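You operate a simulated robot arm through the tools that you are given. There is no shell and no other tool. Be economical: measure what you need, move in short steps, check, and stop when the job is done.

You run a simulated robot arm. Do the job below in one go: nothing can be reset, and whatever is moved stays where it is left.

TASK
Tighten the blue bolt's nut to 5 Nm on the nut runner.
Fine: holder switch on HOLD for the run, back to FREE once it stops; at most two presses of the start button; the bolt stays in the socket; the direction switch and the other bolts end as they began.

The check looks at the end state, three seconds after you hand in, the way a careful person would. Anything else that was tipped, shoved, dropped, spilled or broken makes it a failure.

THE ROBOT
A 7-joint arm with a two-finger parallel gripper, fixed in place. Base frame: the origin is at the foot of the arm, x ahead of it, y to its left, z up; the work surface is at about z = 860. Readings come in mm, rad, newtons and seconds.
With the tool pointing down near the work surface it reaches from about 300 to 700 mm from the base axis. Its first joint turns from -1.152 to 1.152 rad. Payload 1.57 kg.
The TCP is the grasp point between the finger pads, 30 mm short of the fingertips. In the tool frame z runs along the fingers and y along their closing line. The gripper opens to 110 mm. The fingers are 24 mm wide and 12 mm thick; the gripper's body (48 by 112 mm) begins 78 mm behind the TCP.
Orientation is that of the tool frame in the base frame, as a unit quaternion [x, y, z, w]. With the fingers straight down and closing along the base's y, the tool's x points along the base's -x, its y along +y and its z along -z.

THE INTERFACE
- The arm moves only by the tool move_arm. Its argument "motion" is a list of rows, each a list of 3 entries, a list of its own where there are three numbers: the gripper command, from -1 (shut) to 1 (fully open), values between in proportion, then the shift along the base's x, y, z in mm, then the turn, a rotation vector about the base's x, y, z in rad. In form: [[claw, [x, y, z], [wx, wy, wz]], ...]. A call has 1 to 12 rows; each row shifts and turns the commanded pose from where the row before left it. Each row takes 0.2 s and may step no farther than 50 mm and 0.15 rad from the row before; otherwise, or with a gripper value out of range, the whole call is refused. Where a pose cannot be reached the arm comes as near as it can. A force on the tool above 40 N (or 10 N above the force at the start of the call, whichever is more), or a blocked arm, ends the call early, and 0.2 s more pass. The fingers move at their own pace (about 108 mm/s each) and stop on an object; they squeeze with about 36 N. The grip force told is the motor's: it shows also when the fingers shut on nothing. Time passes only in rows, and 0.2 s behind the last, so rows that do not move let the fingers close. The reply holds the time, the measured pose of the TCP, the force on the tool along the base axes, the opening and the grip force, in the units named above and with some noise, with the torque about the TCP (base axes, N m) and any sound that the robot's microphone picked up.
- Cameras (640 x 400 px; columns grow to the right, rows downward): "scene" is fixed at [167.7, -389, 1409.6]; the picture's right is [0.78, -0.62, 0.00], its down [-0.33, -0.42, -0.85] and it looks along [0.53, 0.66, -0.53] (base axes); focal length 343 px, centre (320, 200). "wrist" rides on the gripper at [70, 16, -141] in the tool frame; the picture's right is [-0.23, 0.97, 0.00], its down [-0.86, -0.20, -0.48] and it looks along [-0.47, -0.11, 0.88] (tool axes); focal length 222 px, centre (320, 200). There is no depth. A picture from a camera that has moved, and an enlarged one, comes with that camera's place and axes in the base frame and with its lens.
- snapshot(camera): a new picture of that camera. The clock stands still meanwhile.
- enlarge(camera, box): a new picture of the part [left, top, right, bottom] of that camera's present view, enlarged. The clock stands still meanwhile.
- finish_job(): hands the job in; it is judged then, once.

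Go step by step. Nothing tells you positions but the pictures and the camera data: compare them with the known pose of the tool, close in by small moves and look again before you grip or let go. The budget is 120 turns and 68 pictures, counting those below and the enlarged ones. Unless the task says otherwise, let go and move clear before handing in, and close with one line.

The tools are called after "Request:" by a JSON object that holds its "fn" and its "kwargs". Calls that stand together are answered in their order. move_arm: Moves the arm, as the interface text tells. Its arguments: {"type":"object","properties":{"motion":{"type":"array","items":{"type":"array"}}},"required":["motion"]} The other tools are called the same way: snapshot (camera) takes a picture; enlarge (camera, box) takes an enlarged picture of a part of a camera's view; finish_job () hands the job in.

At the start:

```text
clock: 0.0
tcp_pos: [415.7, -148.6, 1235.0]
tcp_rot: [0.0, 1.0, 0.001, 0.001]
ft_force: [0.7, 0.2, 0.2]
torque: [0.0, -0.01, -0.02]
width: 109.9
finger_force: 0.1
```

scene: 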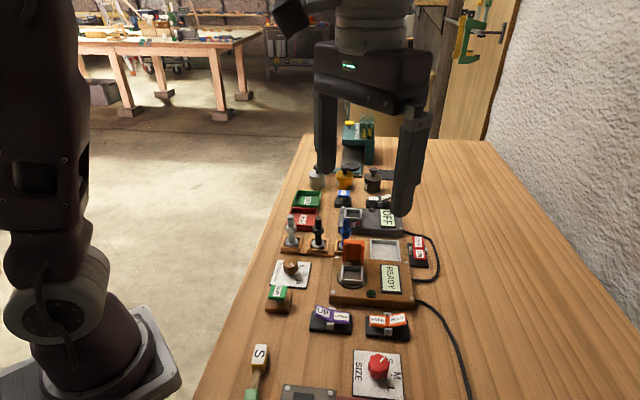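
wrist: 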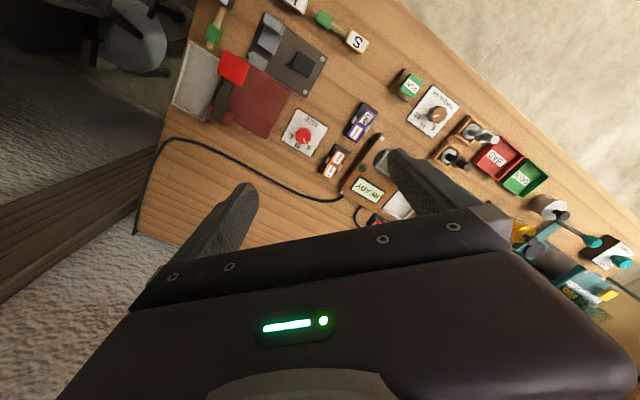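

I see a bench with many devices: a unit with a READY display, another with an OFF display, several switches and bolts. I'll zoom in to identify them.

Request:
{"fn": "enlarge", "kwargs": {"camera": "scene", "box": [260, 240, 440, 352]}}

Request:
{"fn": "enlarge", "kwargs": {"camera": "scene", "box": [280, 150, 440, 250]}}

Request:
{"fn": "enlarge", "kwargs": {"camera": "scene", "box": [220, 290, 420, 400]}}

Request:
{"fn": "enlarge", "kwargs": {"camera": "wrist", "box": [270, 60, 470, 230]}}

```text
3.56 times, centred on (350, 296) of scene
camera zoom: at [167.7, -389.0, 1409.6], right [0.78, -0.62, 0.0], down [-0.33, -0.42, -0.85], along [0.53, 0.66, -0.53], focal length 1220 px, centre (213, -141)
```

zoom: 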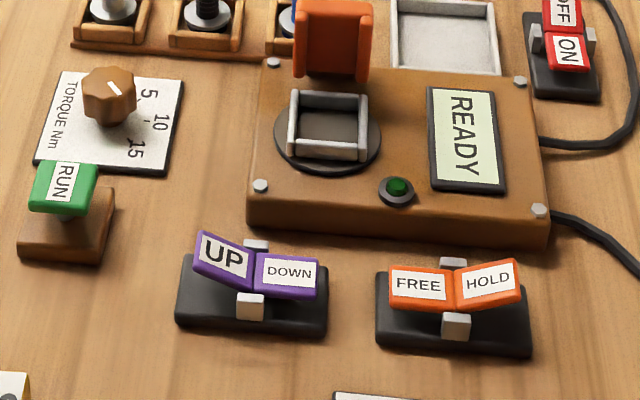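

```text
4.00 times, centred on (360, 200) of scene
camera zoom: at [167.7, -389.0, 1409.6], right [0.78, -0.62, 0.0], down [-0.33, -0.42, -0.85], along [0.53, 0.66, -0.53], focal length 1372 px, centre (160, 200)
```

zoom: 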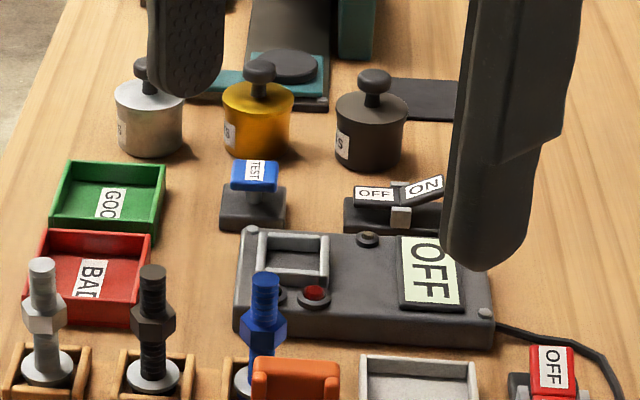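

```text
3.20 times, centred on (320, 345) of scene
camera zoom: at [167.7, -389.0, 1409.6], right [0.78, -0.62, 0.0], down [-0.33, -0.42, -0.85], along [0.53, 0.66, -0.53], focal length 1098 px, centre (320, -264)
```

zoom: 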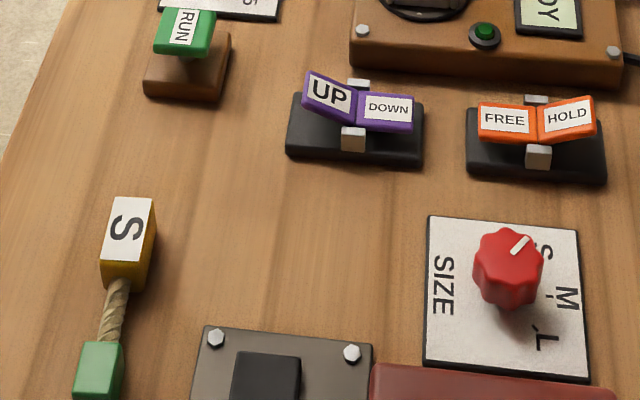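

```text
2.35 times, centred on (370, 145) of wrist
camera zoom: at [346.2, -133.4, 1376.3], right [0.23, 0.97, 0.0], down [0.86, -0.2, 0.48], along [0.47, -0.11, -0.88], focal length 523 px, centre (202, 329)
```

zoom: 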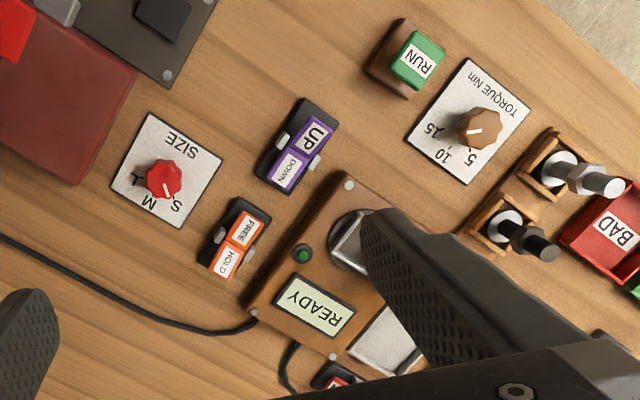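

The nut runner looks like the brown unit with the READY display. It has a socket and an orange cover, with a torque knob, a RUN button and a FREE/HOLD switch, and the blue bolt stands in a rack behind it. I'll move the arm over it for a top view.

Request:
{"fn": "move_arm", "kwargs": {"motion": [[1, [35, 30, 0], [0, 0, 0]], [1, [35, 30, 0], [0, 0, 0]], [1, [35, 30, 0], [0, 0, 0]], [1, [35, 30, 0], [0, 0, 0]], [1, [35, 30, 0], [0, 0, 0]], [1, [0, 0, 0], [0, 0, 0]]]}}

Request:
{"fn": "snapshot", "kwargs": {"camera": "wrist"}}

Request:
{"fn": "snapshot", "kwargs": {"camera": "scene"}}

```text
clock: 1.4
tcp_pos: [573.5, -15.0, 1235.1]
tcp_rot: [0.001, 1.0, 0.001, 0.0]
ft_force: [-0.1, 0.2, 0.0]
torque: [0.0, -0.01, 0.04]
width: 110.0
finger_force: 0.0
out of reach, approached as far as the arm can: row 5
```

```text
61 pictures are left
camera wrist: at [504.5, 0.1, 1376.7], right [0.23, 0.97, 0.0], down [0.86, -0.2, 0.48], along [0.46, -0.11, -0.88], focal length 222 px, centre (320, 200)
```

wrist: 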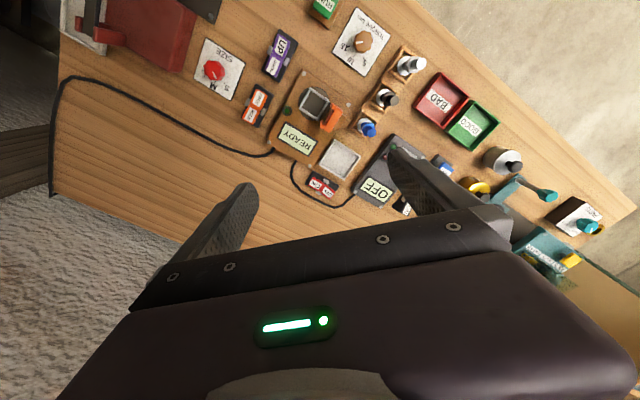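

```text
60 pictures are left
```

scene: 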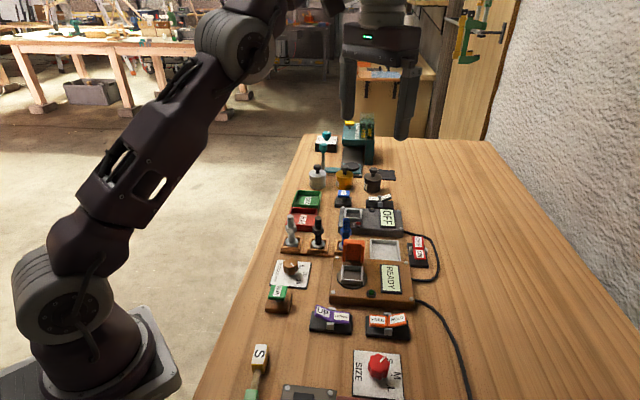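

The whole station is now in view, so I'll zoom in on it.

Request:
{"fn": "enlarge", "kwargs": {"camera": "wrist", "box": [230, 10, 430, 210]}}

Request:
{"fn": "enlarge", "kwargs": {"camera": "scene", "box": [260, 190, 440, 302]}}

```text
2.00 times, centred on (330, 110) of wrist
camera zoom: at [504.5, 0.1, 1376.7], right [0.23, 0.97, 0.0], down [0.86, -0.2, 0.48], along [0.46, -0.11, -0.88], focal length 444 px, centre (300, 380)
```

zoom: 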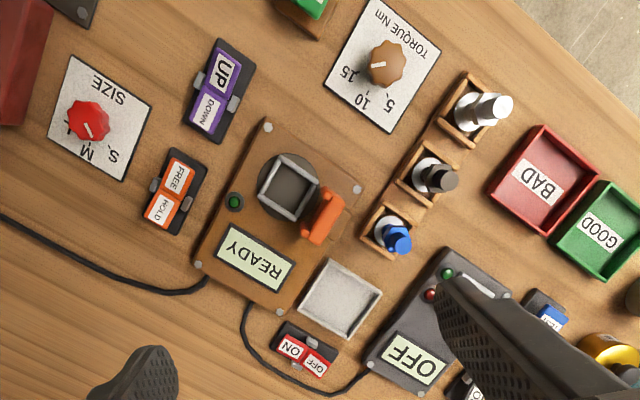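

```text
3.56 times, centred on (350, 246) of scene
camera zoom: at [167.7, -389.0, 1409.6], right [0.78, -0.62, 0.0], down [-0.33, -0.42, -0.85], along [0.53, 0.66, -0.53], focal length 1220 px, centre (213, 36)
```

zoom: 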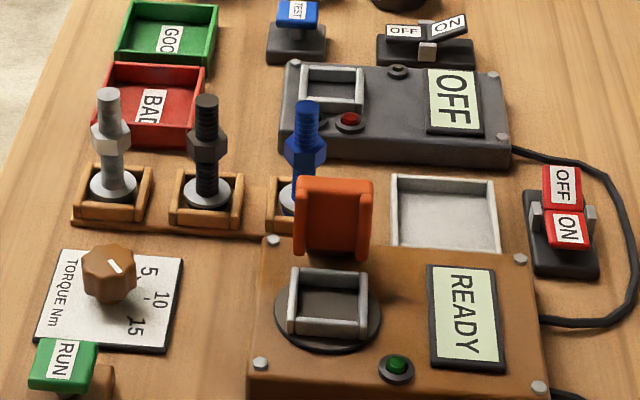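

The runner is READY, its red power switch is ON, and the station's axes are turned about -40° from the base's. I estimate the socket at (544,-22), the blue bolt at (617,72), the torque knob at (463,85) and the holder switch at (520,-145). I'll go lower for a close look at the knob.

Request:
{"fn": "move_arm", "kwargs": {"motion": [[1, [0, 0, -40], [0, 0, 0]], [1, [0, 10, -45], [0, 0, 0]], [1, [-10, 20, -40], [0, 0, 0]], [1, [-10, 20, -40], [0, 0, 0]], [1, [0, 20, 0], [0, 0, 0]]]}}

Request:
{"fn": "snapshot", "kwargs": {"camera": "wrist"}}

```text
clock: 2.6
tcp_pos: [552.3, 56.9, 1070.1]
tcp_rot: [0.0, 1.0, 0.0, 0.0]
ft_force: [0.1, 0.2, 0.9]
torque: [-0.03, 0.01, 0.0]
width: 109.9
finger_force: 0.1
```

```text
57 pictures are left
camera wrist: at [482.8, 72.6, 1211.2], right [0.23, 0.97, 0.0], down [0.86, -0.2, 0.48], along [0.47, -0.11, -0.88], focal length 222 px, centre (320, 200)
```

wrist: 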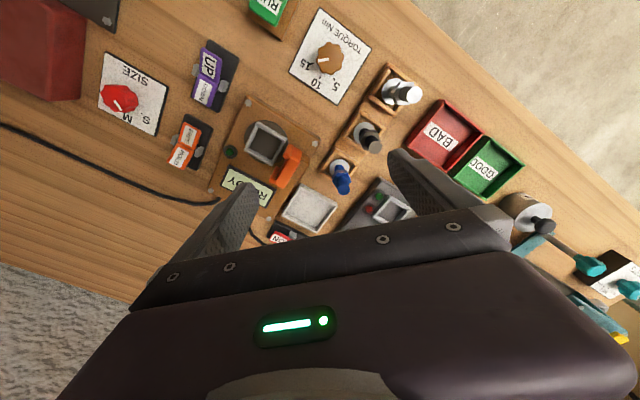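

Request:
{"fn": "enlarge", "kwargs": {"camera": "wrist", "box": [280, 0, 440, 100]}}

Request:
{"fn": "enlarge", "kwargs": {"camera": "wrist", "box": [160, 90, 360, 215]}}

```text
4.00 times, centred on (360, 50) of wrist
camera zoom: at [482.8, 72.6, 1211.2], right [0.23, 0.97, 0.0], down [0.86, -0.2, 0.48], along [0.47, -0.11, -0.88], focal length 888 px, centre (160, 800)
```

zoom: 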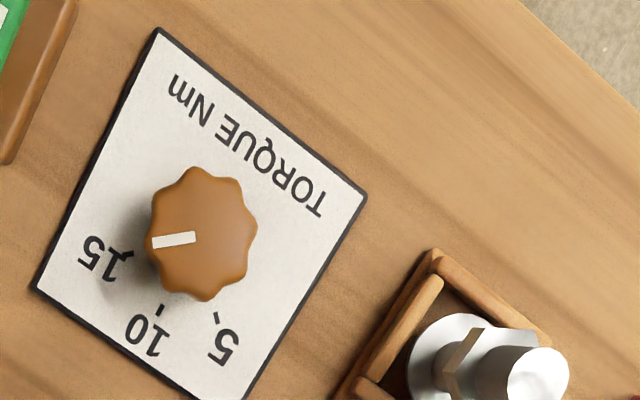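

```text
3.20 times, centred on (260, 152) of wrist
camera zoom: at [482.8, 72.6, 1211.2], right [0.23, 0.97, 0.0], down [0.86, -0.2, 0.48], along [0.47, -0.11, -0.88], focal length 711 px, centre (512, 352)
```

zoom: 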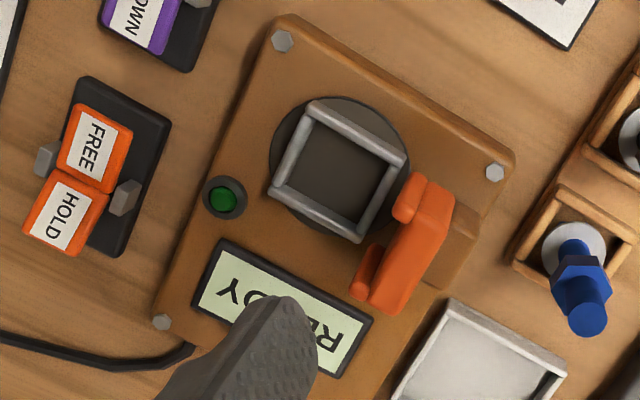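

The pointer is at 15. The ticks 15, 10 and 5 lie at about -94°, -45° and +3° in the base frame, so the knob needs about +97° CCW. The knob is at (463,90) with its top near z=889, and I'll approach it at yaw -0.85 rad.

Request:
{"fn": "move_arm", "kwargs": {"motion": [[0.2, [-15, 6, -10], [0, 0, -0.1417]], [0.2, [-15, 6, -10], [0, 0, -0.1417]], [0.2, [-15, 6, -10], [0, 0, -0.1417]], [0.2, [-15, 6, -10], [0, 0, -0.1417]], [0.2, [-15, 5, -10], [0, 0, -0.1417]], [0.2, [-14.3, 4, -10], [0, 0, -0.1415]], [0.1, [0, 0, -30], [0, 0, 0]], [0.1, [0, 0, 0], [0, 0, 0]]]}}

Request:
{"fn": "snapshot", "kwargs": {"camera": "wrist"}}

Request:
{"fn": "enlarge", "kwargs": {"camera": "scene", "box": [220, 190, 400, 302]}}

```text
clock: 4.4
tcp_pos: [460.4, 89.5, 979.2]
tcp_rot: [0.414, 0.91, -0.001, 0.0]
ft_force: [0.6, 0.4, 0.1]
torque: [-0.01, -0.01, 0.02]
width: 60.7
finger_force: 0.0
```

```text
54 pictures are left
camera wrist: at [428.0, 151.5, 1120.8], right [0.88, 0.47, 0.0], down [0.41, -0.77, 0.48], along [0.23, -0.42, -0.88], focal length 222 px, centre (320, 200)
```

wrist: 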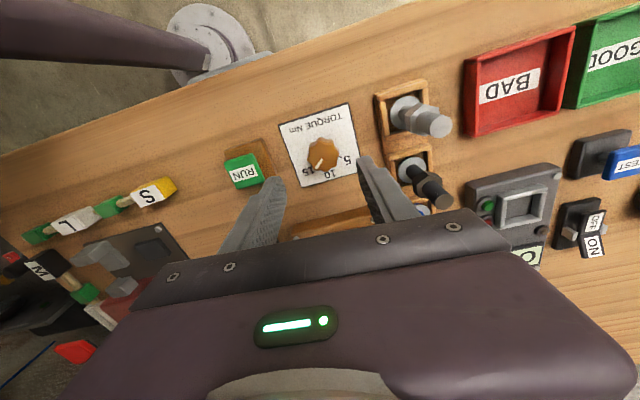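

```text
3.56 times, centred on (310, 246) of scene
camera zoom: at [167.7, -389.0, 1409.6], right [0.78, -0.62, 0.0], down [-0.33, -0.42, -0.85], along [0.53, 0.66, -0.53], focal length 1220 px, centre (356, 36)
```

zoom: 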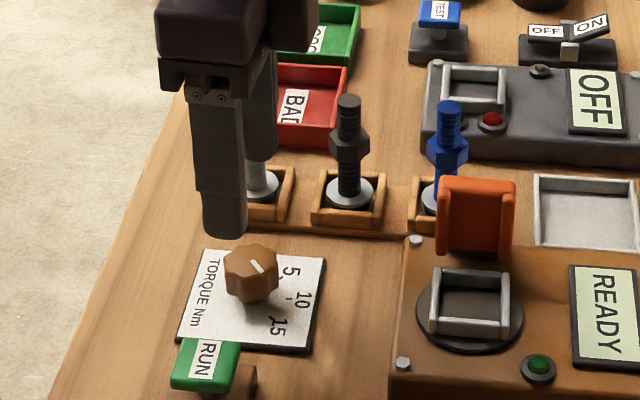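

The knob's centre is confirmed at about (463.5,89.7). I'll descend and grip it.

Request:
{"fn": "move_arm", "kwargs": {"motion": [[0.1, [3, 0, -35], [0, 0, 0]], [0.1, [0, 0, -40], [0, 0, 0]], [0.1, [0, 0, 0], [0, 0, 0]], [-1, [0, 0, 0], [0, 0, 0]], [-1, [0, 0, 0], [0, 0, 0]], [-1, [0, 0, 0], [0, 0, 0]]]}}

Request:
{"fn": "enlarge", "kwargs": {"camera": "wrist", "box": [240, 90, 400, 210]}}

```text
clock: 5.8
tcp_pos: [465.7, 88.3, 905.0]
tcp_rot: [0.412, 0.911, -0.001, 0.0]
ft_force: [-3.6, -4.6, -12.1]
torque: [-0.23, -0.16, 0.01]
width: 32.3
finger_force: 40.9
```

```text
3.33 times, centred on (320, 150) of wrist
camera zoom: at [432.2, 151.8, 1046.1], right [0.88, 0.47, 0.0], down [0.41, -0.77, 0.48], along [0.22, -0.42, -0.88], focal length 740 px, centre (320, 367)
```

zoom: 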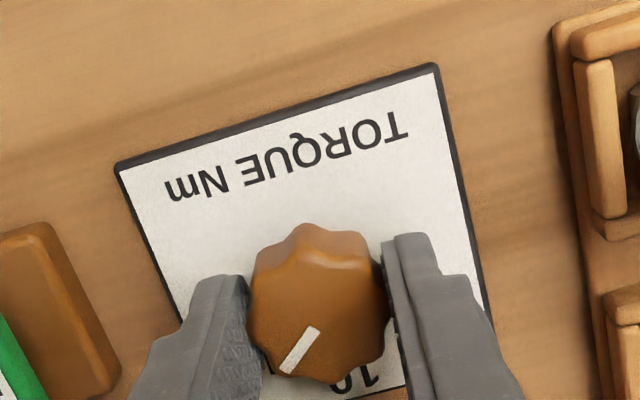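

The knob is gripped. Now I'll turn it about +97°.

Request:
{"fn": "move_arm", "kwargs": {"motion": [[-1, [0, 0, 0], [0, 0, 0.14]], [-1, [0, 0, 0], [0, 0, 0.14]], [-1, [0, 0, 0], [0, 0, 0.14]], [-1, [0, 0, 0], [0, 0, 0.14]], [-1, [0, 0, 0], [0, 0, 0.14]], [-1, [0, 0, 0], [0, 0, 0.14]], [-1, [0, 0, 0], [0, 0, 0.14]], [-1, [0, 0, 0], [0, 0, 0.14]], [-1, [0, 0, 0], [0, 0, 0.14]], [-1, [0, 0, 0], [0, 0, 0.14]], [-1, [0, 0, 0], [0, 0, 0.14]], [-1, [0, 0, 0], [0, 0, 0.14]]]}}

Request:
{"fn": "enlarge", "kwargs": {"camera": "scene", "box": [250, 240, 340, 296]}}

Request:
{"fn": "enlarge", "kwargs": {"camera": "wrist", "box": [240, 90, 400, 210]}}

```text
clock: 7.8
tcp_pos: [465.8, 90.3, 904.5]
tcp_rot: [-0.194, 0.981, 0.001, -0.001]
ft_force: [0.1, 2.5, -1.8]
torque: [0.08, 0.17, 0.02]
width: 32.1
finger_force: 40.7
stopped in row 10: the force on the tool passed its limit at 41 N (the readings are from after the stop); the commanded pose is now the measured one
```

```text
7.11 times, centred on (295, 268) of scene
camera zoom: at [167.7, -389.0, 1409.7], right [0.78, -0.62, 0.0], down [-0.33, -0.42, -0.85], along [0.53, 0.66, -0.53], focal length 2439 px, centre (498, -284)
```

zoom: 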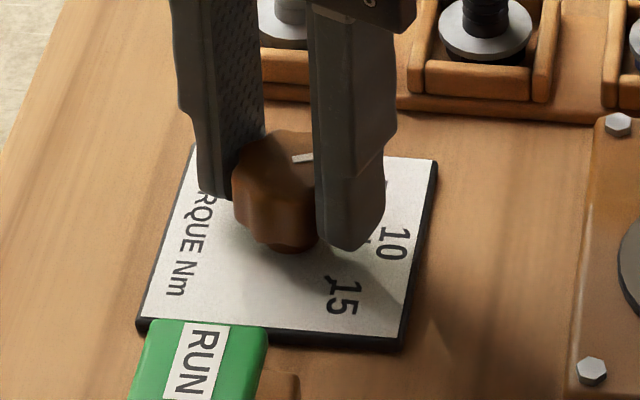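

```text
3.33 times, centred on (320, 150) of wrist
camera zoom: at [395.6, 77.8, 1046.4], right [-0.16, 0.99, 0.0], down [0.87, 0.14, 0.48], along [0.47, 0.08, -0.88], focal length 740 px, centre (320, 367)
```

zoom: 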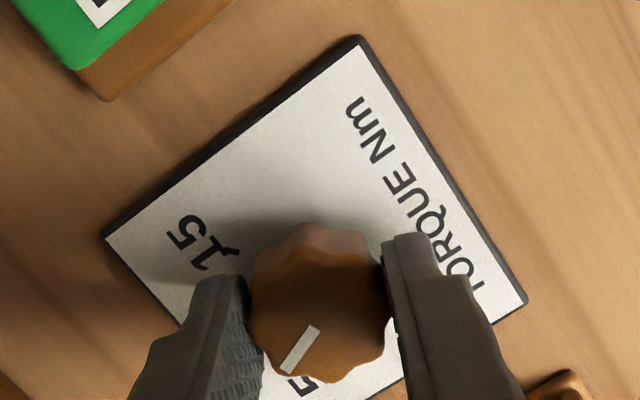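

The turn stopped at about +71° on a side force, probably because I'm gripping slightly off centre. I'll open and look at the pointer.

Request:
{"fn": "move_arm", "kwargs": {"motion": [[0.1, [0, 0, 0], [0, 0, 0]], [0.1, [0, 0, 35], [0, 0, 0]], [0.1, [0, 0, 40], [0, 0, 0]], [0.1, [0, 0, 0], [0, 0, 0]]]}}

Request:
{"fn": "enlarge", "kwargs": {"camera": "wrist", "box": [240, 90, 400, 210]}}

```text
clock: 8.8
tcp_pos: [466.2, 88.6, 980.7]
tcp_rot: [-0.195, 0.981, 0.001, -0.001]
ft_force: [-0.8, -0.7, 1.2]
torque: [0.01, 0.0, 0.02]
width: 60.5
finger_force: 0.0
```

```text
3.33 times, centred on (320, 150) of wrist
camera zoom: at [395.8, 77.1, 1121.9], right [-0.16, 0.99, 0.0], down [0.87, 0.14, 0.48], along [0.47, 0.08, -0.88], focal length 740 px, centre (320, 367)
```

zoom: 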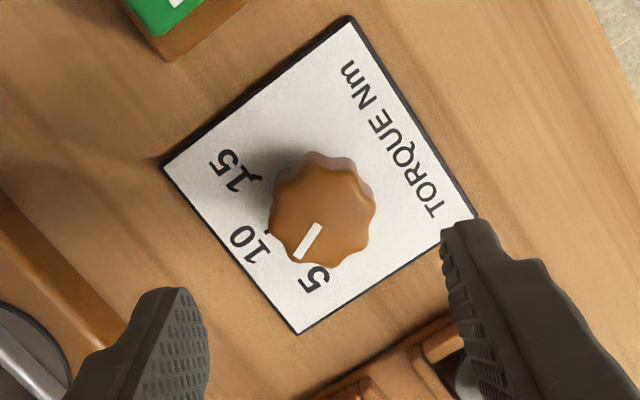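

The pointer is at about -17°, roughly 20° short of 5. I'll re-centre on (463,89.7), grip again and turn the rest.

Request:
{"fn": "move_arm", "kwargs": {"motion": [[0.1, [-3.2, 1, -35], [0, 0, 0]], [0.1, [0, 0, -38], [0, 0, 0]], [0.1, [0, 0, 0], [0, 0, 0]], [-1, [0, 0, 0], [0, 0, 0]], [-1, [0, 0, 0], [0, 0, 0]], [-1, [0, 0, 0], [0, 0, 0.09]], [-1, [0, 0, 0], [0, 0, 0.09]], [-1, [0, 0, 0], [0, 0, 0.09]], [-1, [0, 0, 0], [0, 0, 0.09]], [-1, [0, 0, 0], [0, 0, 0]]]}}

```text
clock: 11.0
tcp_pos: [463.7, 89.2, 907.2]
tcp_rot: [-0.366, 0.931, -0.001, 0.0]
ft_force: [19.6, -33.3, -0.8]
torque: [-0.79, -0.64, -0.06]
width: 32.4
finger_force: 40.6
```

Request:
{"fn": "move_arm", "kwargs": {"motion": [[0.1, [0, 0, 0], [0, 0, 0]], [0.1, [0, 0, 0], [0, 0, 0]], [0.1, [0, 0, 35], [0, 0, 0]], [0.1, [0, 0, 40], [0, 0, 0]], [0.1, [0, 0, 0], [0, 0, 0]]]}}

Request:
{"fn": "enlarge", "kwargs": {"camera": "wrist", "box": [240, 90, 400, 210]}}

```text
clock: 12.2
tcp_pos: [464.0, 93.3, 981.6]
tcp_rot: [-0.368, 0.93, 0.001, -0.001]
ft_force: [-0.9, -0.5, -0.2]
torque: [-0.02, -0.01, -0.01]
width: 60.6
finger_force: 0.0
```

```text
3.33 times, centred on (320, 150) of wrist
camera zoom: at [401.5, 55.5, 1124.1], right [-0.5, 0.87, 0.0], down [0.76, 0.44, 0.48], along [0.41, 0.24, -0.88], focal length 740 px, centre (320, 367)
```

zoom: 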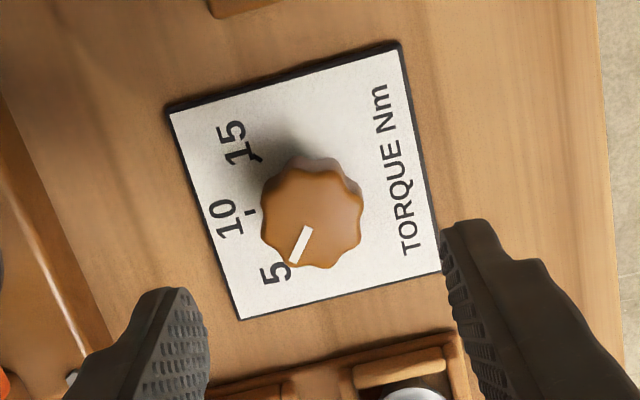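

The pointer is now on the 5 tick, within a couple of degrees. Next I'll move above the blue bolt at about (617,72), keeping the tips above the bolt tops.

Request:
{"fn": "move_arm", "kwargs": {"motion": [[0.1, [0, 0, 45], [0, 0, 0.03]], [0.1, [36, -5, 5], [0, 0, 0]], [0.1, [39, -5, 0], [0, 0, 0]], [0.1, [39, -5, 0], [0, 0, 0]], [0.1, [39, -6, 0], [0, 0, 0]], [0.1, [0, 0, 0], [0, 0, 0]]]}}

Request:
{"fn": "snapshot", "kwargs": {"camera": "wrist"}}

Request:
{"fn": "enlarge", "kwargs": {"camera": "scene", "box": [260, 170, 440, 282]}}

Request:
{"fn": "enlarge", "kwargs": {"camera": "scene", "box": [250, 240, 340, 296]}}

```text
clock: 13.6
tcp_pos: [614.0, 70.1, 1031.8]
tcp_rot: [-0.38, 0.925, 0.0, -0.001]
ft_force: [-0.1, -0.1, 0.7]
torque: [-0.01, 0.0, -0.02]
width: 60.6
finger_force: 0.0
```

```text
47 pictures are left
camera wrist: at [554.2, 31.4, 1173.3], right [-0.53, 0.85, 0.0], down [0.75, 0.46, 0.48], along [0.41, 0.25, -0.88], focal length 222 px, centre (320, 200)
```

wrist: 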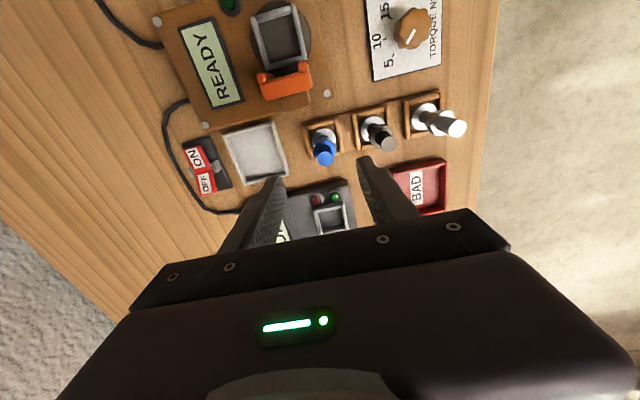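

```text
3.56 times, centred on (350, 226) of scene
camera zoom: at [167.7, -389.0, 1409.6], right [0.78, -0.62, 0.0], down [-0.33, -0.42, -0.85], along [0.53, 0.66, -0.53], focal length 1220 px, centre (213, 108)
```

zoom: 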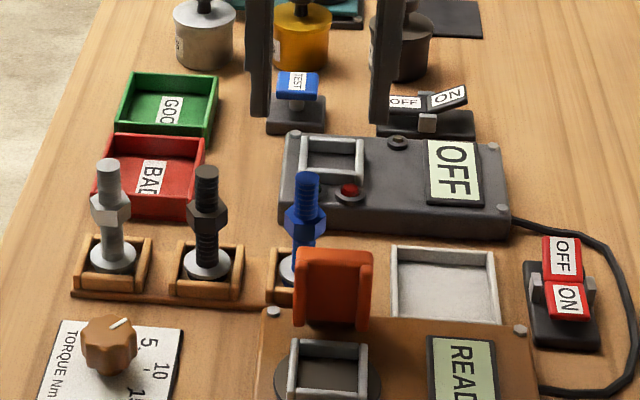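

```text
7.11 times, centred on (295, 268) of scene
camera zoom: at [167.7, -389.0, 1409.6], right [0.78, -0.62, 0.0], down [-0.33, -0.42, -0.85], along [0.53, 0.66, -0.53], focal length 2439 px, centre (498, -284)
```

zoom: 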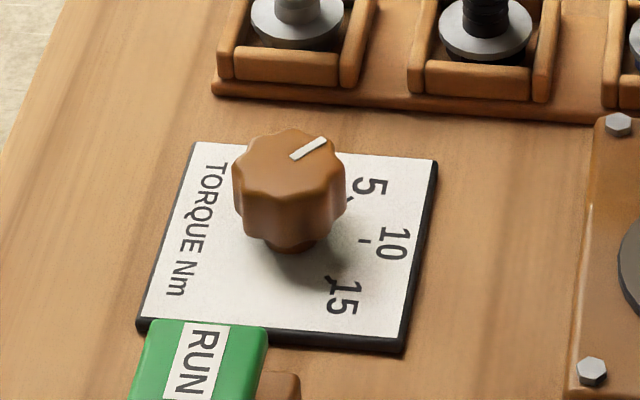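

The knob reads 5. I'll zoom in on the blue bolt to locate it precisely.

Request:
{"fn": "enlarge", "kwargs": {"camera": "wrist", "box": [240, 0, 400, 200]}}

```text
2.00 times, centred on (320, 100) of wrist
camera zoom: at [554.2, 31.4, 1173.3], right [-0.53, 0.85, 0.0], down [0.75, 0.46, 0.48], along [0.41, 0.25, -0.88], focal length 444 px, centre (320, 400)
```

zoom: 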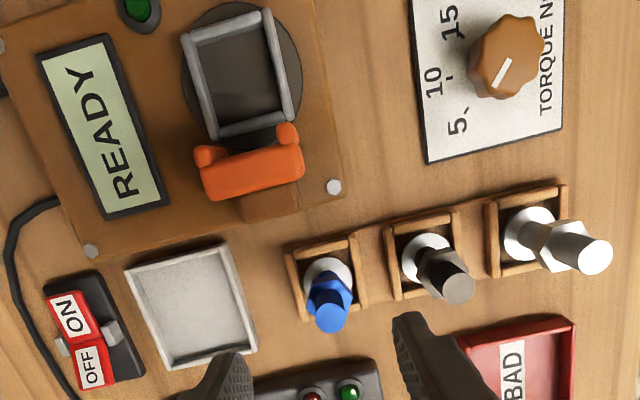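

The blue bolt's axis is at about (612.5,72), with its top near z=955 and its nut around 900–922. I'll descend and grip the thread above the nut.

Request:
{"fn": "move_arm", "kwargs": {"motion": [[0.0, [-1.5, 2, -35], [0, 0, 0]], [-0.1, [0, 0, -20], [0, 0, 0]], [-0.1, [0, 0, -18], [0, 0, 0]], [-0.1, [0, 0, 0], [0, 0, 0]]]}}

Request:
{"fn": "enlarge", "kwargs": {"camera": "scene", "box": [290, 150, 410, 250]}}

Request:
{"fn": "enlarge", "kwargs": {"camera": "wrist", "box": [240, 60, 400, 220]}}

```text
clock: 14.6
tcp_pos: [614.1, 71.5, 958.8]
tcp_rot: [-0.381, 0.924, 0.001, -0.001]
ft_force: [0.5, 0.4, -0.4]
torque: [-0.01, 0.01, 0.03]
width: 49.6
finger_force: 0.1
```

```text
4.00 times, centred on (350, 200) of scene
camera zoom: at [167.7, -389.0, 1409.6], right [0.78, -0.62, 0.0], down [-0.33, -0.42, -0.85], along [0.53, 0.66, -0.53], focal length 1372 px, centre (200, 200)
```

zoom: 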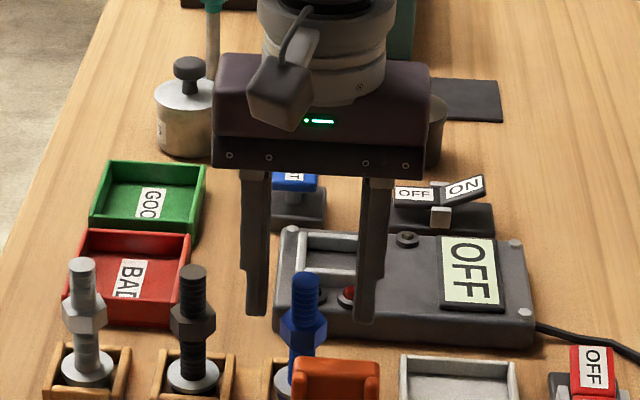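

```text
2.50 times, centred on (320, 140) of wrist
camera zoom: at [554.0, 34.1, 1100.3], right [-0.53, 0.85, 0.0], down [0.75, 0.46, 0.48], along [0.41, 0.25, -0.88], focal length 555 px, centre (320, 350)
```

zoom: 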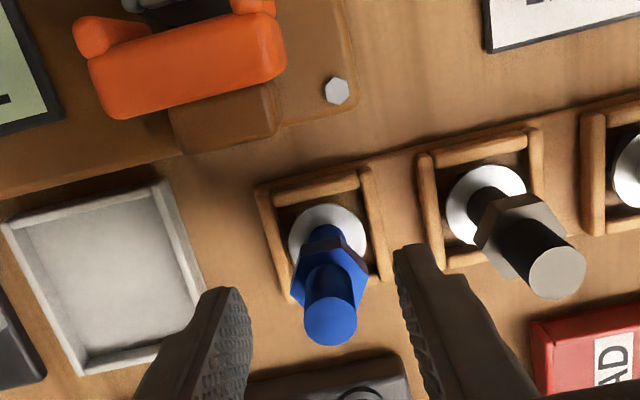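

I'm aligned to within about 2 mm along the closing line. I'll correct that and close the fingers.

Request:
{"fn": "move_arm", "kwargs": {"motion": [[-0.3, [-1.6, 1.5, -2], [0, 0, 0]], [-0.3, [0, 0, 0], [0, 0, 0]], [-1, [0, 0, 0], [0, 0, 0]], [-1, [0, 0, 0], [0, 0, 0]], [-1, [0, 0, 0], [0, 0, 0]]]}}

Request:
{"fn": "enlarge", "kwargs": {"camera": "wrist", "box": [240, 60, 400, 220]}}

```text
clock: 15.8
tcp_pos: [612.4, 74.3, 955.7]
tcp_rot: [-0.382, 0.924, 0.001, -0.002]
ft_force: [0.3, -0.9, 0.0]
torque: [0.0, 0.05, 0.03]
width: 14.6
finger_force: 31.0
```

```text
2.50 times, centred on (320, 140) of wrist
camera zoom: at [552.0, 35.5, 1098.2], right [-0.53, 0.85, 0.0], down [0.75, 0.46, 0.48], along [0.41, 0.25, -0.88], focal length 555 px, centre (320, 350)
```

zoom: 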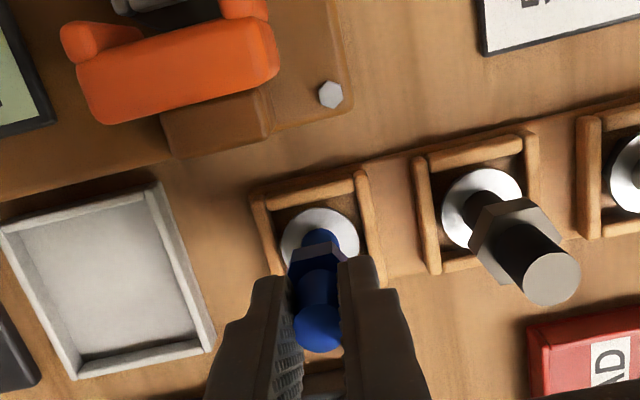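

The bolt is gripped at a 14.6 mm shaft width. I'll lift it high and move above the socket at about (544,-21).

Request:
{"fn": "move_arm", "kwargs": {"motion": [[-1, [0, 0, 20], [0, 0, 0]], [-1, [0, 0, 30], [0, 0, 0]], [-1, [0, 0, 40], [0, 0, 0]], [-1, [0, 0, 30], [0, 0, 0]], [-1, [-17, -24, 0], [0, 0, 0]], [-1, [-17, -24, 0], [0, 0, 0]], [-1, [-17, -24, 0], [0, 0, 0]], [-1, [-17, -23.5, 0], [0, 0, 0]], [-1, [0, 0, 0], [0, 0, 0]]]}}

Request:
{"fn": "snapshot", "kwargs": {"camera": "wrist"}}

Request:
{"fn": "enlarge", "kwargs": {"camera": "scene", "box": [280, 180, 430, 310]}}

```text
clock: 17.8
tcp_pos: [542.9, -21.2, 1076.0]
tcp_rot: [-0.381, 0.925, 0.001, 0.0]
ft_force: [-0.3, -0.4, -2.1]
torque: [0.03, 0.03, -0.04]
width: 14.8
finger_force: 31.2
```

```text
40 pictures are left
camera wrist: at [482.4, -59.7, 1217.6], right [-0.53, 0.85, 0.0], down [0.75, 0.46, 0.48], along [0.41, 0.25, -0.88], focal length 222 px, centre (320, 200)
```

wrist: 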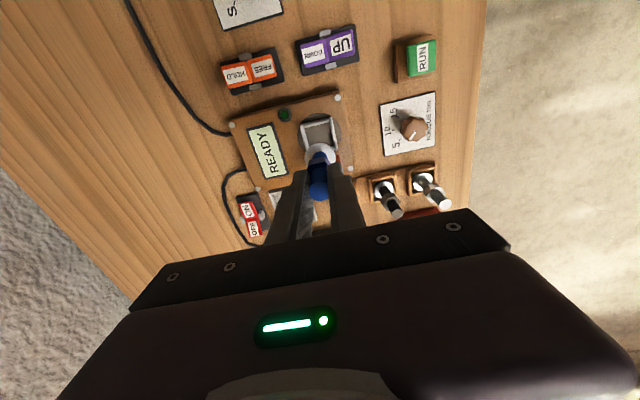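

```text
3.08 times, centred on (355, 245) of scene
camera zoom: at [167.7, -389.0, 1409.6], right [0.78, -0.62, 0.0], down [-0.33, -0.42, -0.85], along [0.53, 0.66, -0.53], focal length 1055 px, centre (212, 62)
```

zoom: 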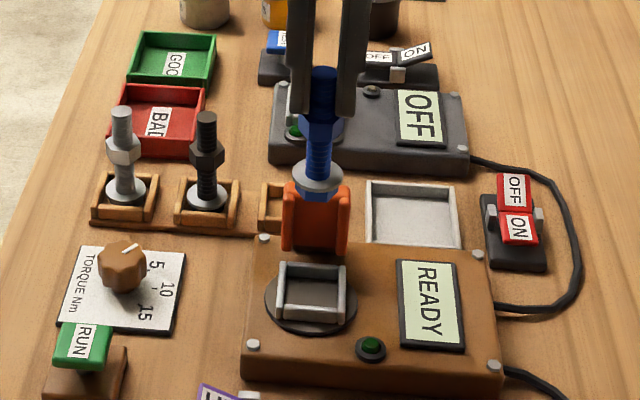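

The bolt hangs over the socket, and both the scene and the wrist camera agree to within about 2 mm. I'll lower it partway and check again.

Request:
{"fn": "move_arm", "kwargs": {"motion": [[-1, [0, 0, -30], [0, 0, 0]], [-1, [0, 0, -30], [0, 0, 0]], [-1, [0, 0, 0], [0, 0, 0]]]}}

Request:
{"fn": "enlarge", "kwargs": {"camera": "wrist", "box": [240, 60, 400, 220]}}

Request:
{"fn": "enlarge", "kwargs": {"camera": "scene", "box": [310, 210, 400, 300]}}

```text
clock: 18.6
tcp_pos: [543.5, -20.8, 1016.5]
tcp_rot: [-0.381, 0.925, 0.001, -0.001]
ft_force: [0.7, -0.2, -2.0]
torque: [-0.04, -0.02, 0.01]
width: 14.8
finger_force: 30.3
```

```text
2.50 times, centred on (320, 140) of wrist
camera zoom: at [483.2, -58.7, 1158.0], right [-0.53, 0.85, 0.0], down [0.75, 0.46, 0.48], along [0.41, 0.25, -0.88], focal length 555 px, centre (320, 350)
```

zoom: 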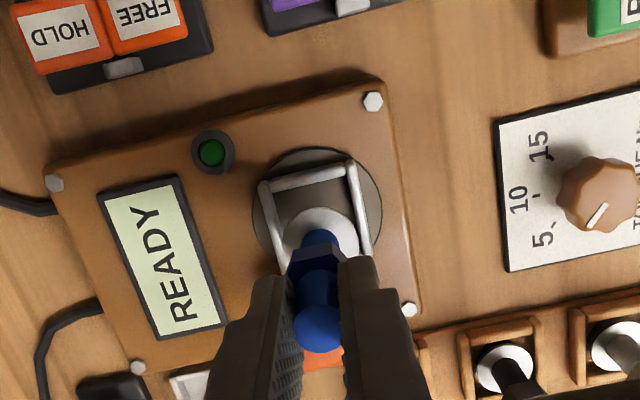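

```text
4.44 times, centred on (355, 255) of scene
camera zoom: at [167.7, -389.0, 1409.6], right [0.78, -0.62, 0.0], down [-0.33, -0.42, -0.85], along [0.53, 0.66, -0.53], focal length 1524 px, centre (164, -44)
```

zoom: 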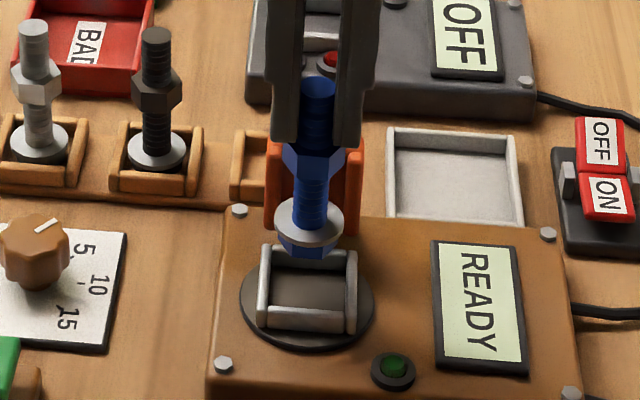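

The bolt has a hex head below the washer. It is about 1.5–2 mm off the socket's centre, so I'll correct and lower gently.

Request:
{"fn": "move_arm", "kwargs": {"motion": [[-1, [1.8, 0.2, -8], [0, 0, 0]], [-1, [0, 0, -8], [0, 0, 0]], [-1, [0, 0, -6], [0, 0, 0]], [-1, [0, 0, 0], [0, 0, 0]]]}}

Request:
{"fn": "enlarge", "kwargs": {"camera": "scene", "box": [310, 210, 400, 300]}}

Request:
{"fn": "enlarge", "kwargs": {"camera": "wrist", "box": [270, 90, 370, 190]}}

```text
clock: 19.6
tcp_pos: [545.0, -20.5, 993.2]
tcp_rot: [-0.382, 0.924, 0.0, -0.001]
ft_force: [-0.6, 0.0, -2.2]
torque: [0.01, 0.01, -0.01]
width: 14.7
finger_force: 31.1
```

```text
4.44 times, centred on (355, 255) of scene
camera zoom: at [167.7, -389.0, 1409.6], right [0.78, -0.62, 0.0], down [-0.33, -0.42, -0.85], along [0.53, 0.66, -0.53], focal length 1524 px, centre (164, -44)
```

zoom: 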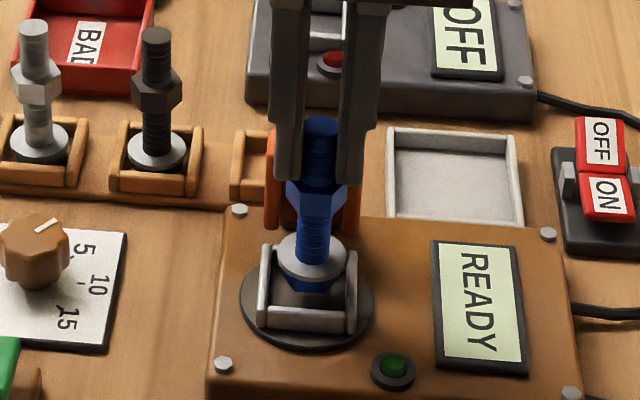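

```text
4.00 times, centred on (320, 140) of wrist
camera zoom: at [485.8, -59.5, 1135.9], right [-0.53, 0.85, 0.0], down [0.75, 0.46, 0.48], along [0.41, 0.25, -0.88], focal length 888 px, centre (320, 440)
```

zoom: 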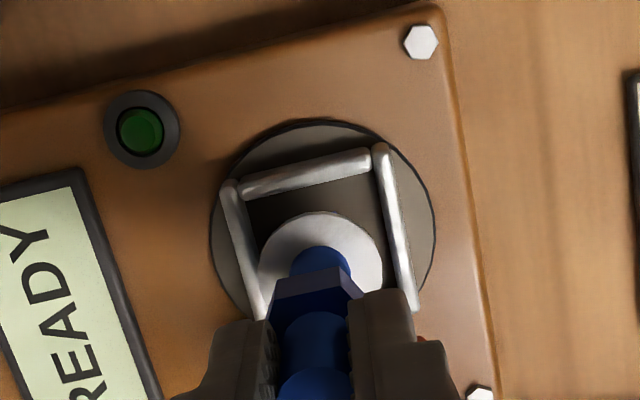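

The washer now lines up with the inside of the socket in both directions. I'll lower in small steps and watch the force.

Request:
{"fn": "move_arm", "kwargs": {"motion": [[-1, [0, 0, -5], [0, 0, 0]], [-1, [0, 0, -5], [0, 0, 0]], [-1, [0, 0, -4], [0, 0, 0]], [-1, [0, 0, 0], [0, 0, 0]]]}}

Request:
{"fn": "enlarge", "kwargs": {"camera": "scene", "box": [310, 210, 400, 300]}}

```text
clock: 20.6
tcp_pos: [546.2, -21.9, 981.6]
tcp_rot: [-0.382, 0.924, 0.0, -0.002]
ft_force: [-1.7, 0.8, 4.6]
torque: [0.01, 0.08, 0.04]
width: 14.7
finger_force: 30.6
```

```text
4.44 times, centred on (355, 255) of scene
camera zoom: at [167.6, -389.0, 1409.7], right [0.78, -0.62, 0.0], down [-0.33, -0.42, -0.85], along [0.53, 0.66, -0.53], focal length 1524 px, centre (164, -44)
```

zoom: 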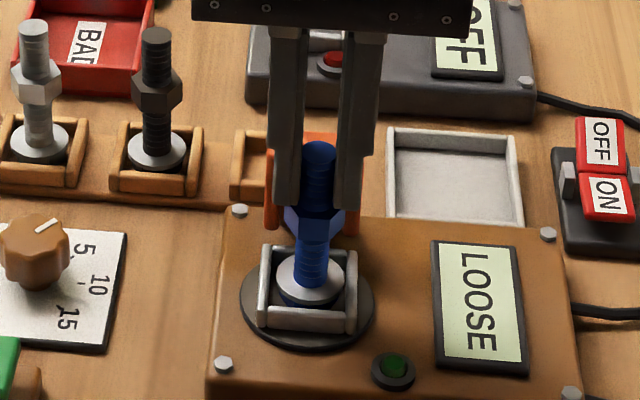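

The display now says LOOSE, so the bolt is recognised, and the contact force shows it's seated. I'll release and rise straight up.

Request:
{"fn": "move_arm", "kwargs": {"motion": [[-0.4, [0, 0, 0], [0, 0, 0]], [-0.4, [0, 0, 0], [0, 0, 0]], [-0.4, [0, 0, 20], [0, 0, 0]], [-0.4, [0, 0, 40], [0, 0, 0]], [-0.4, [0, 0, 20], [0, 0, 0]], [-0.4, [0, 0, 0], [0, 0, 0]]]}}

Request:
{"fn": "enlarge", "kwargs": {"camera": "scene", "box": [260, 205, 440, 345]}}

Request:
{"fn": "snapshot", "kwargs": {"camera": "wrist"}}

```text
clock: 22.0
tcp_pos: [546.5, -22.5, 1060.1]
tcp_rot: [-0.382, 0.924, 0.0, -0.001]
ft_force: [0.2, 0.6, 1.0]
torque: [0.0, 0.02, -0.02]
width: 33.1
finger_force: 0.0
```

```text
2.86 times, centred on (350, 275) of scene
camera zoom: at [167.7, -389.0, 1409.6], right [0.78, -0.62, 0.0], down [-0.33, -0.42, -0.85], along [0.53, 0.66, -0.53], focal length 980 px, centre (234, -14)
```

zoom: 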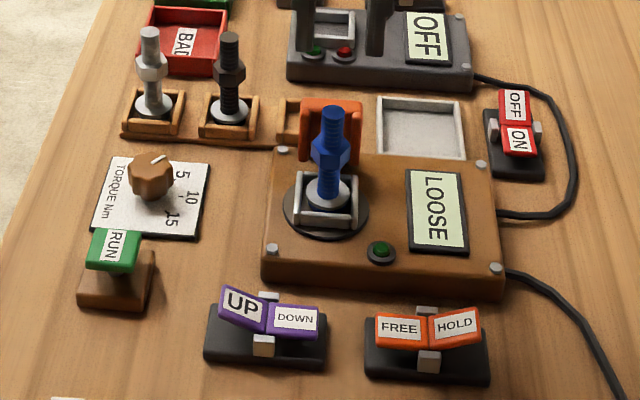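

```text
32 pictures are left
camera wrist: at [486.0, -59.9, 1201.7], right [-0.53, 0.85, 0.0], down [0.75, 0.46, 0.48], along [0.41, 0.25, -0.88], focal length 222 px, centre (320, 200)
```

wrist: 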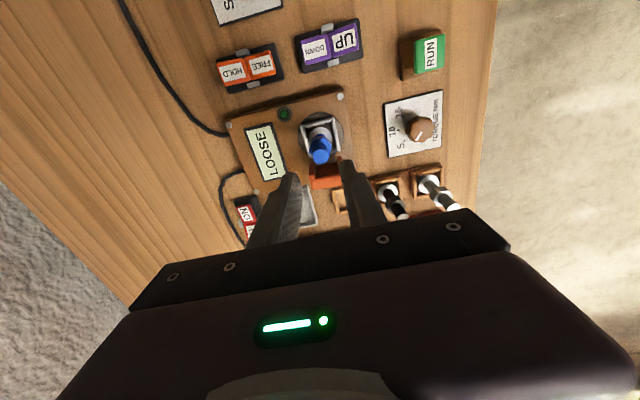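

The bolt stands upright in the socket with LOOSE showing. Next is the HOLD paddle at about (538,-153), which I'll press with closed fingers. I'll move above it and check the alignment first.

Request:
{"fn": "move_arm", "kwargs": {"motion": [[-1, [-2, -43, 0], [0, 0, 0]], [-1, [-3, -44, 0], [0, 0, 0]], [-1, [-3, -44, -20], [0, 0, 0]], [-1, [0, 0, -45], [0, 0, 0]], [-1, [0, 0, -35], [0, 0, 0]], [-1, [0, 0, 0], [0, 0, 0]]]}}

Request:
{"fn": "enlarge", "kwargs": {"camera": "scene", "box": [330, 250, 450, 350]}}

Request:
{"fn": "enlarge", "kwargs": {"camera": "wrist", "box": [240, 80, 400, 220]}}

```text
clock: 23.4
tcp_pos: [538.0, -151.8, 960.2]
tcp_rot: [-0.382, 0.924, 0.001, -0.001]
ft_force: [-0.4, 0.5, -0.5]
torque: [-0.03, -0.03, 0.01]
width: 0.2
finger_force: 21.3
```

```text
4.00 times, centred on (390, 300) of scene
camera zoom: at [167.7, -389.0, 1409.6], right [0.78, -0.62, 0.0], down [-0.33, -0.42, -0.85], along [0.53, 0.66, -0.53], focal length 1372 px, centre (40, -200)
```

zoom: 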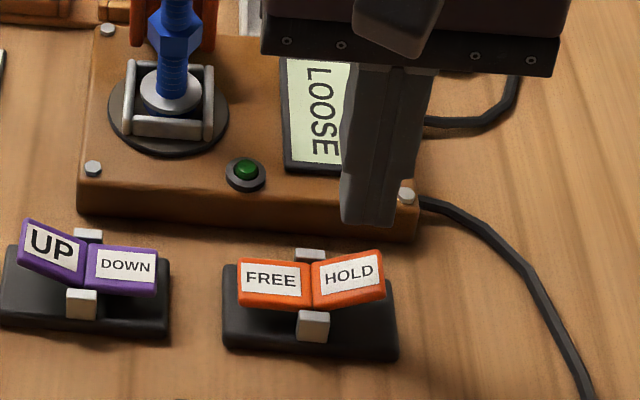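

```text
2.86 times, centred on (320, 150) of wrist
camera zoom: at [478.0, -190.1, 1102.1], right [-0.53, 0.85, 0.0], down [0.75, 0.46, 0.48], along [0.41, 0.25, -0.88], focal length 635 px, centre (320, 343)
```

zoom: 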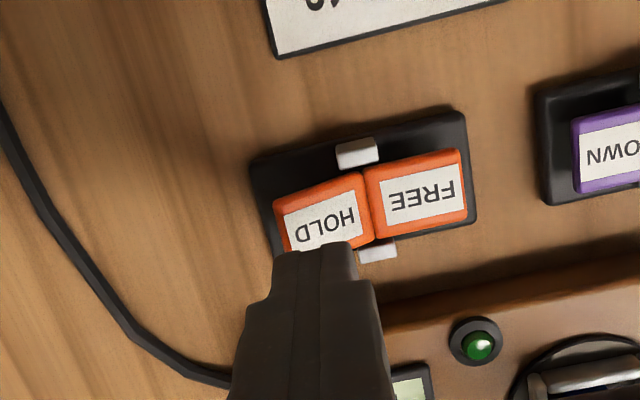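

The tip is over the HOLD paddle. I'll press down in small steps.

Request:
{"fn": "move_arm", "kwargs": {"motion": [[-1, [1, -1.5, -20], [0, 0, 0]], [-1, [0, 0, -12], [0, 0, 0]], [-1, [0, 0, -4], [0, 0, 0]], [-1, [0, 0, -4], [0, 0, 0]], [-1, [0, 0, 0], [0, 0, 0]]]}}

```text
clock: 24.6
tcp_pos: [539.8, -155.0, 920.9]
tcp_rot: [-0.381, 0.925, 0.001, -0.001]
ft_force: [-0.1, -0.6, 0.5]
torque: [0.0, 0.0, 0.03]
width: 0.1
finger_force: 21.2
```

Request:
{"fn": "move_arm", "kwargs": {"motion": [[-1, [0, 0.5, -4], [0, 0, 0]], [-1, [0, 0, -4], [0, 0, 0]], [-1, [0, 0, -4], [0, 0, 0]], [-1, [0, 0, 0], [0, 0, 0]]]}}

Request:
{"fn": "enlarge", "kwargs": {"camera": "scene", "box": [330, 250, 450, 350]}}

```text
clock: 25.3
tcp_pos: [540.0, -153.6, 914.9]
tcp_rot: [-0.381, 0.925, -0.001, 0.0]
ft_force: [-6.3, 3.8, 12.8]
torque: [0.24, 0.13, 0.02]
width: 0.0
finger_force: 20.9
stopped in row 3: the force on the tool passed its limit at 50 N (the readings are from after the stop); the commanded pose is now the measured one
```

```text
4.00 times, centred on (390, 300) of scene
camera zoom: at [167.3, -388.8, 1409.7], right [0.78, -0.62, 0.0], down [-0.33, -0.42, -0.85], along [0.53, 0.66, -0.53], focal length 1372 px, centre (40, -200)
```

zoom: 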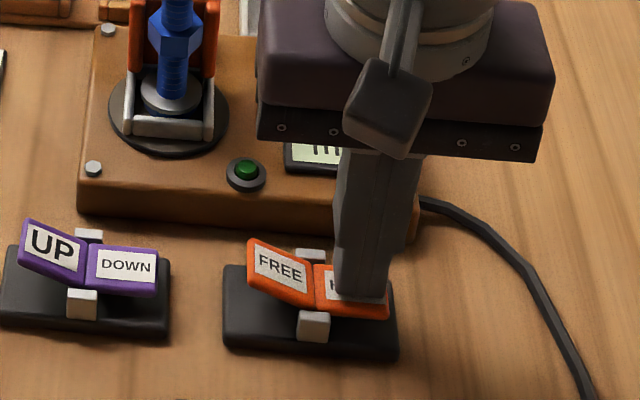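

HOLD is engaged and the clamp has closed on the bolt. I'll rise and go over to the RUN button at about (400,34).

Request:
{"fn": "move_arm", "kwargs": {"motion": [[-1, [0, 0, 40], [0, 0, 0]], [-1, [0, 0, 45], [0, 0, 0]], [-1, [-28, 37.5, 0], [0, 0, 0]], [-1, [-28, 37.5, 0], [0, 0, 0]], [-1, [-28, 37.5, 0], [0, 0, 0]], [-1, [-28, 37.5, 0], [0, 0, 0]], [-1, [-28, 37.5, 0], [0, 0, 0]], [-1, [0, 0, -25], [0, 0, 0]], [-1, [0, 0, 0], [0, 0, 0]]]}}

Request:
{"fn": "enlarge", "kwargs": {"camera": "scene", "box": [250, 210, 430, 350]}}

Request:
{"fn": "enlarge", "kwargs": {"camera": "wrist", "box": [240, 60, 400, 220]}}

```text
clock: 27.3
tcp_pos: [398.4, 35.0, 973.7]
tcp_rot: [-0.381, 0.925, 0.0, 0.001]
ft_force: [-0.6, 0.0, -0.7]
torque: [0.0, -0.02, -0.02]
width: 0.1
finger_force: 21.5
```

```text
2.86 times, centred on (340, 280) of scene
camera zoom: at [167.7, -389.0, 1409.6], right [0.78, -0.62, 0.0], down [-0.33, -0.42, -0.85], along [0.53, 0.66, -0.53], focal length 980 px, centre (263, -29)
```

zoom: 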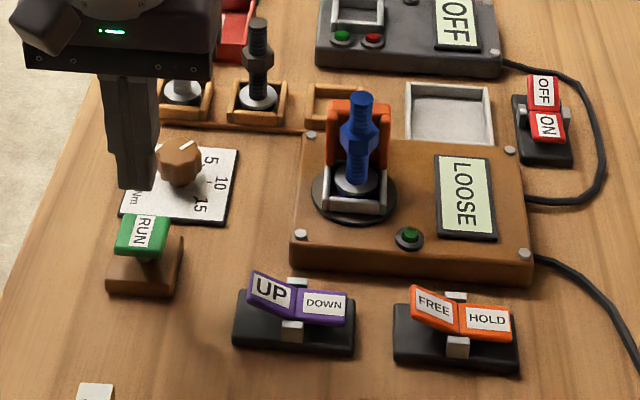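

```text
2.50 times, centred on (320, 140) of wrist
camera zoom: at [337.0, -3.0, 1115.0], right [-0.53, 0.85, 0.0], down [0.75, 0.46, 0.48], along [0.41, 0.25, -0.88], focal length 555 px, centre (320, 350)
```

zoom: 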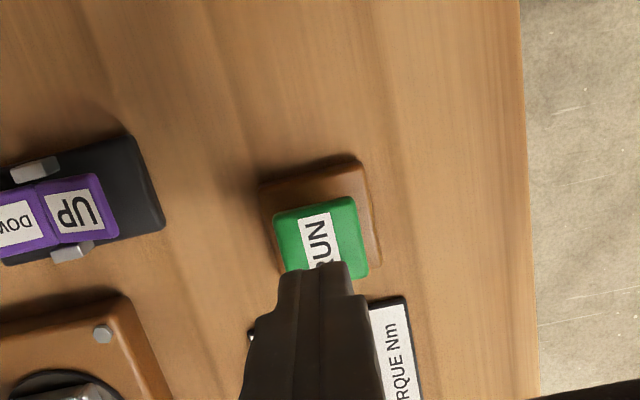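

The tip is nearly over RUN, so I'll shift 3 mm and press down gradually, once.

Request:
{"fn": "move_arm", "kwargs": {"motion": [[-1, [-3, -2, -25], [0, 0, 0]], [-1, [0, 0, -8], [0, 0, 0]], [-1, [0, 0, -5], [0, 0, 0]], [-1, [0, 0, 0], [0, 0, 0]]]}}

```text
clock: 28.3
tcp_pos: [396.3, 31.4, 936.8]
tcp_rot: [-0.382, 0.924, -0.001, 0.0]
ft_force: [0.0, 0.1, 0.4]
torque: [-0.03, -0.04, 0.0]
width: 0.0
finger_force: 21.0
```

Request:
{"fn": "move_arm", "kwargs": {"motion": [[-1, [0, 0, -3], [0, 0, 0]], [-1, [0, 0, -3], [0, 0, 0]], [-1, [0, 0, -3], [0, 0, 0]], [-1, [0, 0, -3], [0, 0, 0]]]}}

Request:
{"fn": "enlarge", "kwargs": {"camera": "scene", "box": [250, 210, 430, 350]}}

```text
clock: 29.3
tcp_pos: [397.6, 30.6, 924.6]
tcp_rot: [-0.381, 0.924, -0.001, 0.0]
ft_force: [-0.5, 0.6, 1.1]
torque: [0.04, 0.03, 0.0]
width: 0.0
finger_force: 21.1
```

```text
2.86 times, centred on (340, 280) of scene
camera zoom: at [167.7, -389.0, 1409.7], right [0.78, -0.62, 0.0], down [-0.33, -0.42, -0.85], along [0.53, 0.66, -0.53], focal length 980 px, centre (263, -29)
```

zoom: 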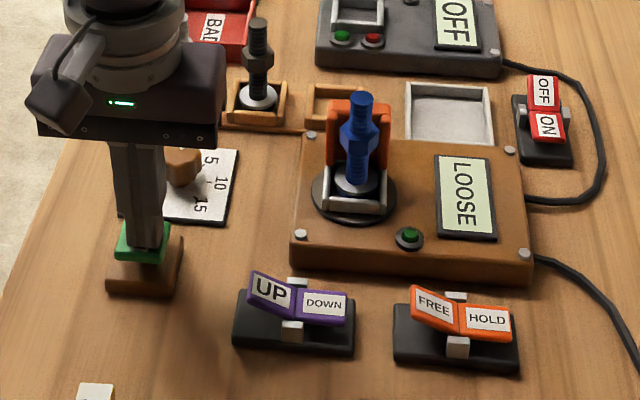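

Request:
{"fn": "move_arm", "kwargs": {"motion": [[-1, [0, 0, -3], [0, 0, 0]], [-1, [0, 0, -3], [0, 0, 0]], [-1, [0, 0, -3], [0, 0, 0]]]}}

```text
clock: 30.1
tcp_pos: [397.2, 30.7, 916.4]
tcp_rot: [-0.381, 0.924, -0.001, 0.0]
ft_force: [-3.1, -2.0, 21.3]
torque: [-0.05, 0.13, -0.06]
width: 0.2
finger_force: 21.8
heard: click
```

Contact with a click. I'll check the display before moving.

Request:
{"fn": "enlarge", "kwargs": {"camera": "scene", "box": [250, 210, 430, 350]}}

```text
2.86 times, centred on (340, 280) of scene
camera zoom: at [167.4, -389.0, 1409.7], right [0.78, -0.62, 0.0], down [-0.33, -0.42, -0.85], along [0.53, 0.66, -0.53], focal length 980 px, centre (263, -29)
```

zoom: 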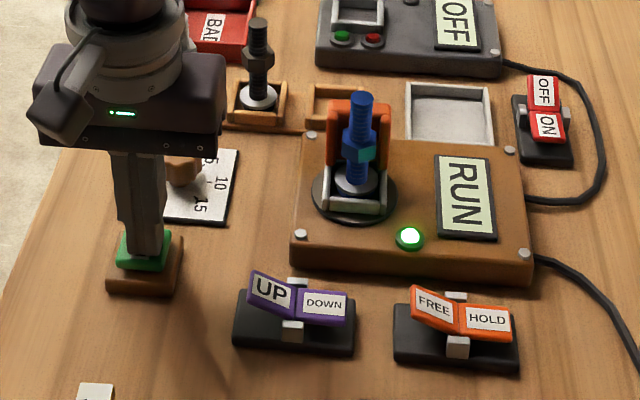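

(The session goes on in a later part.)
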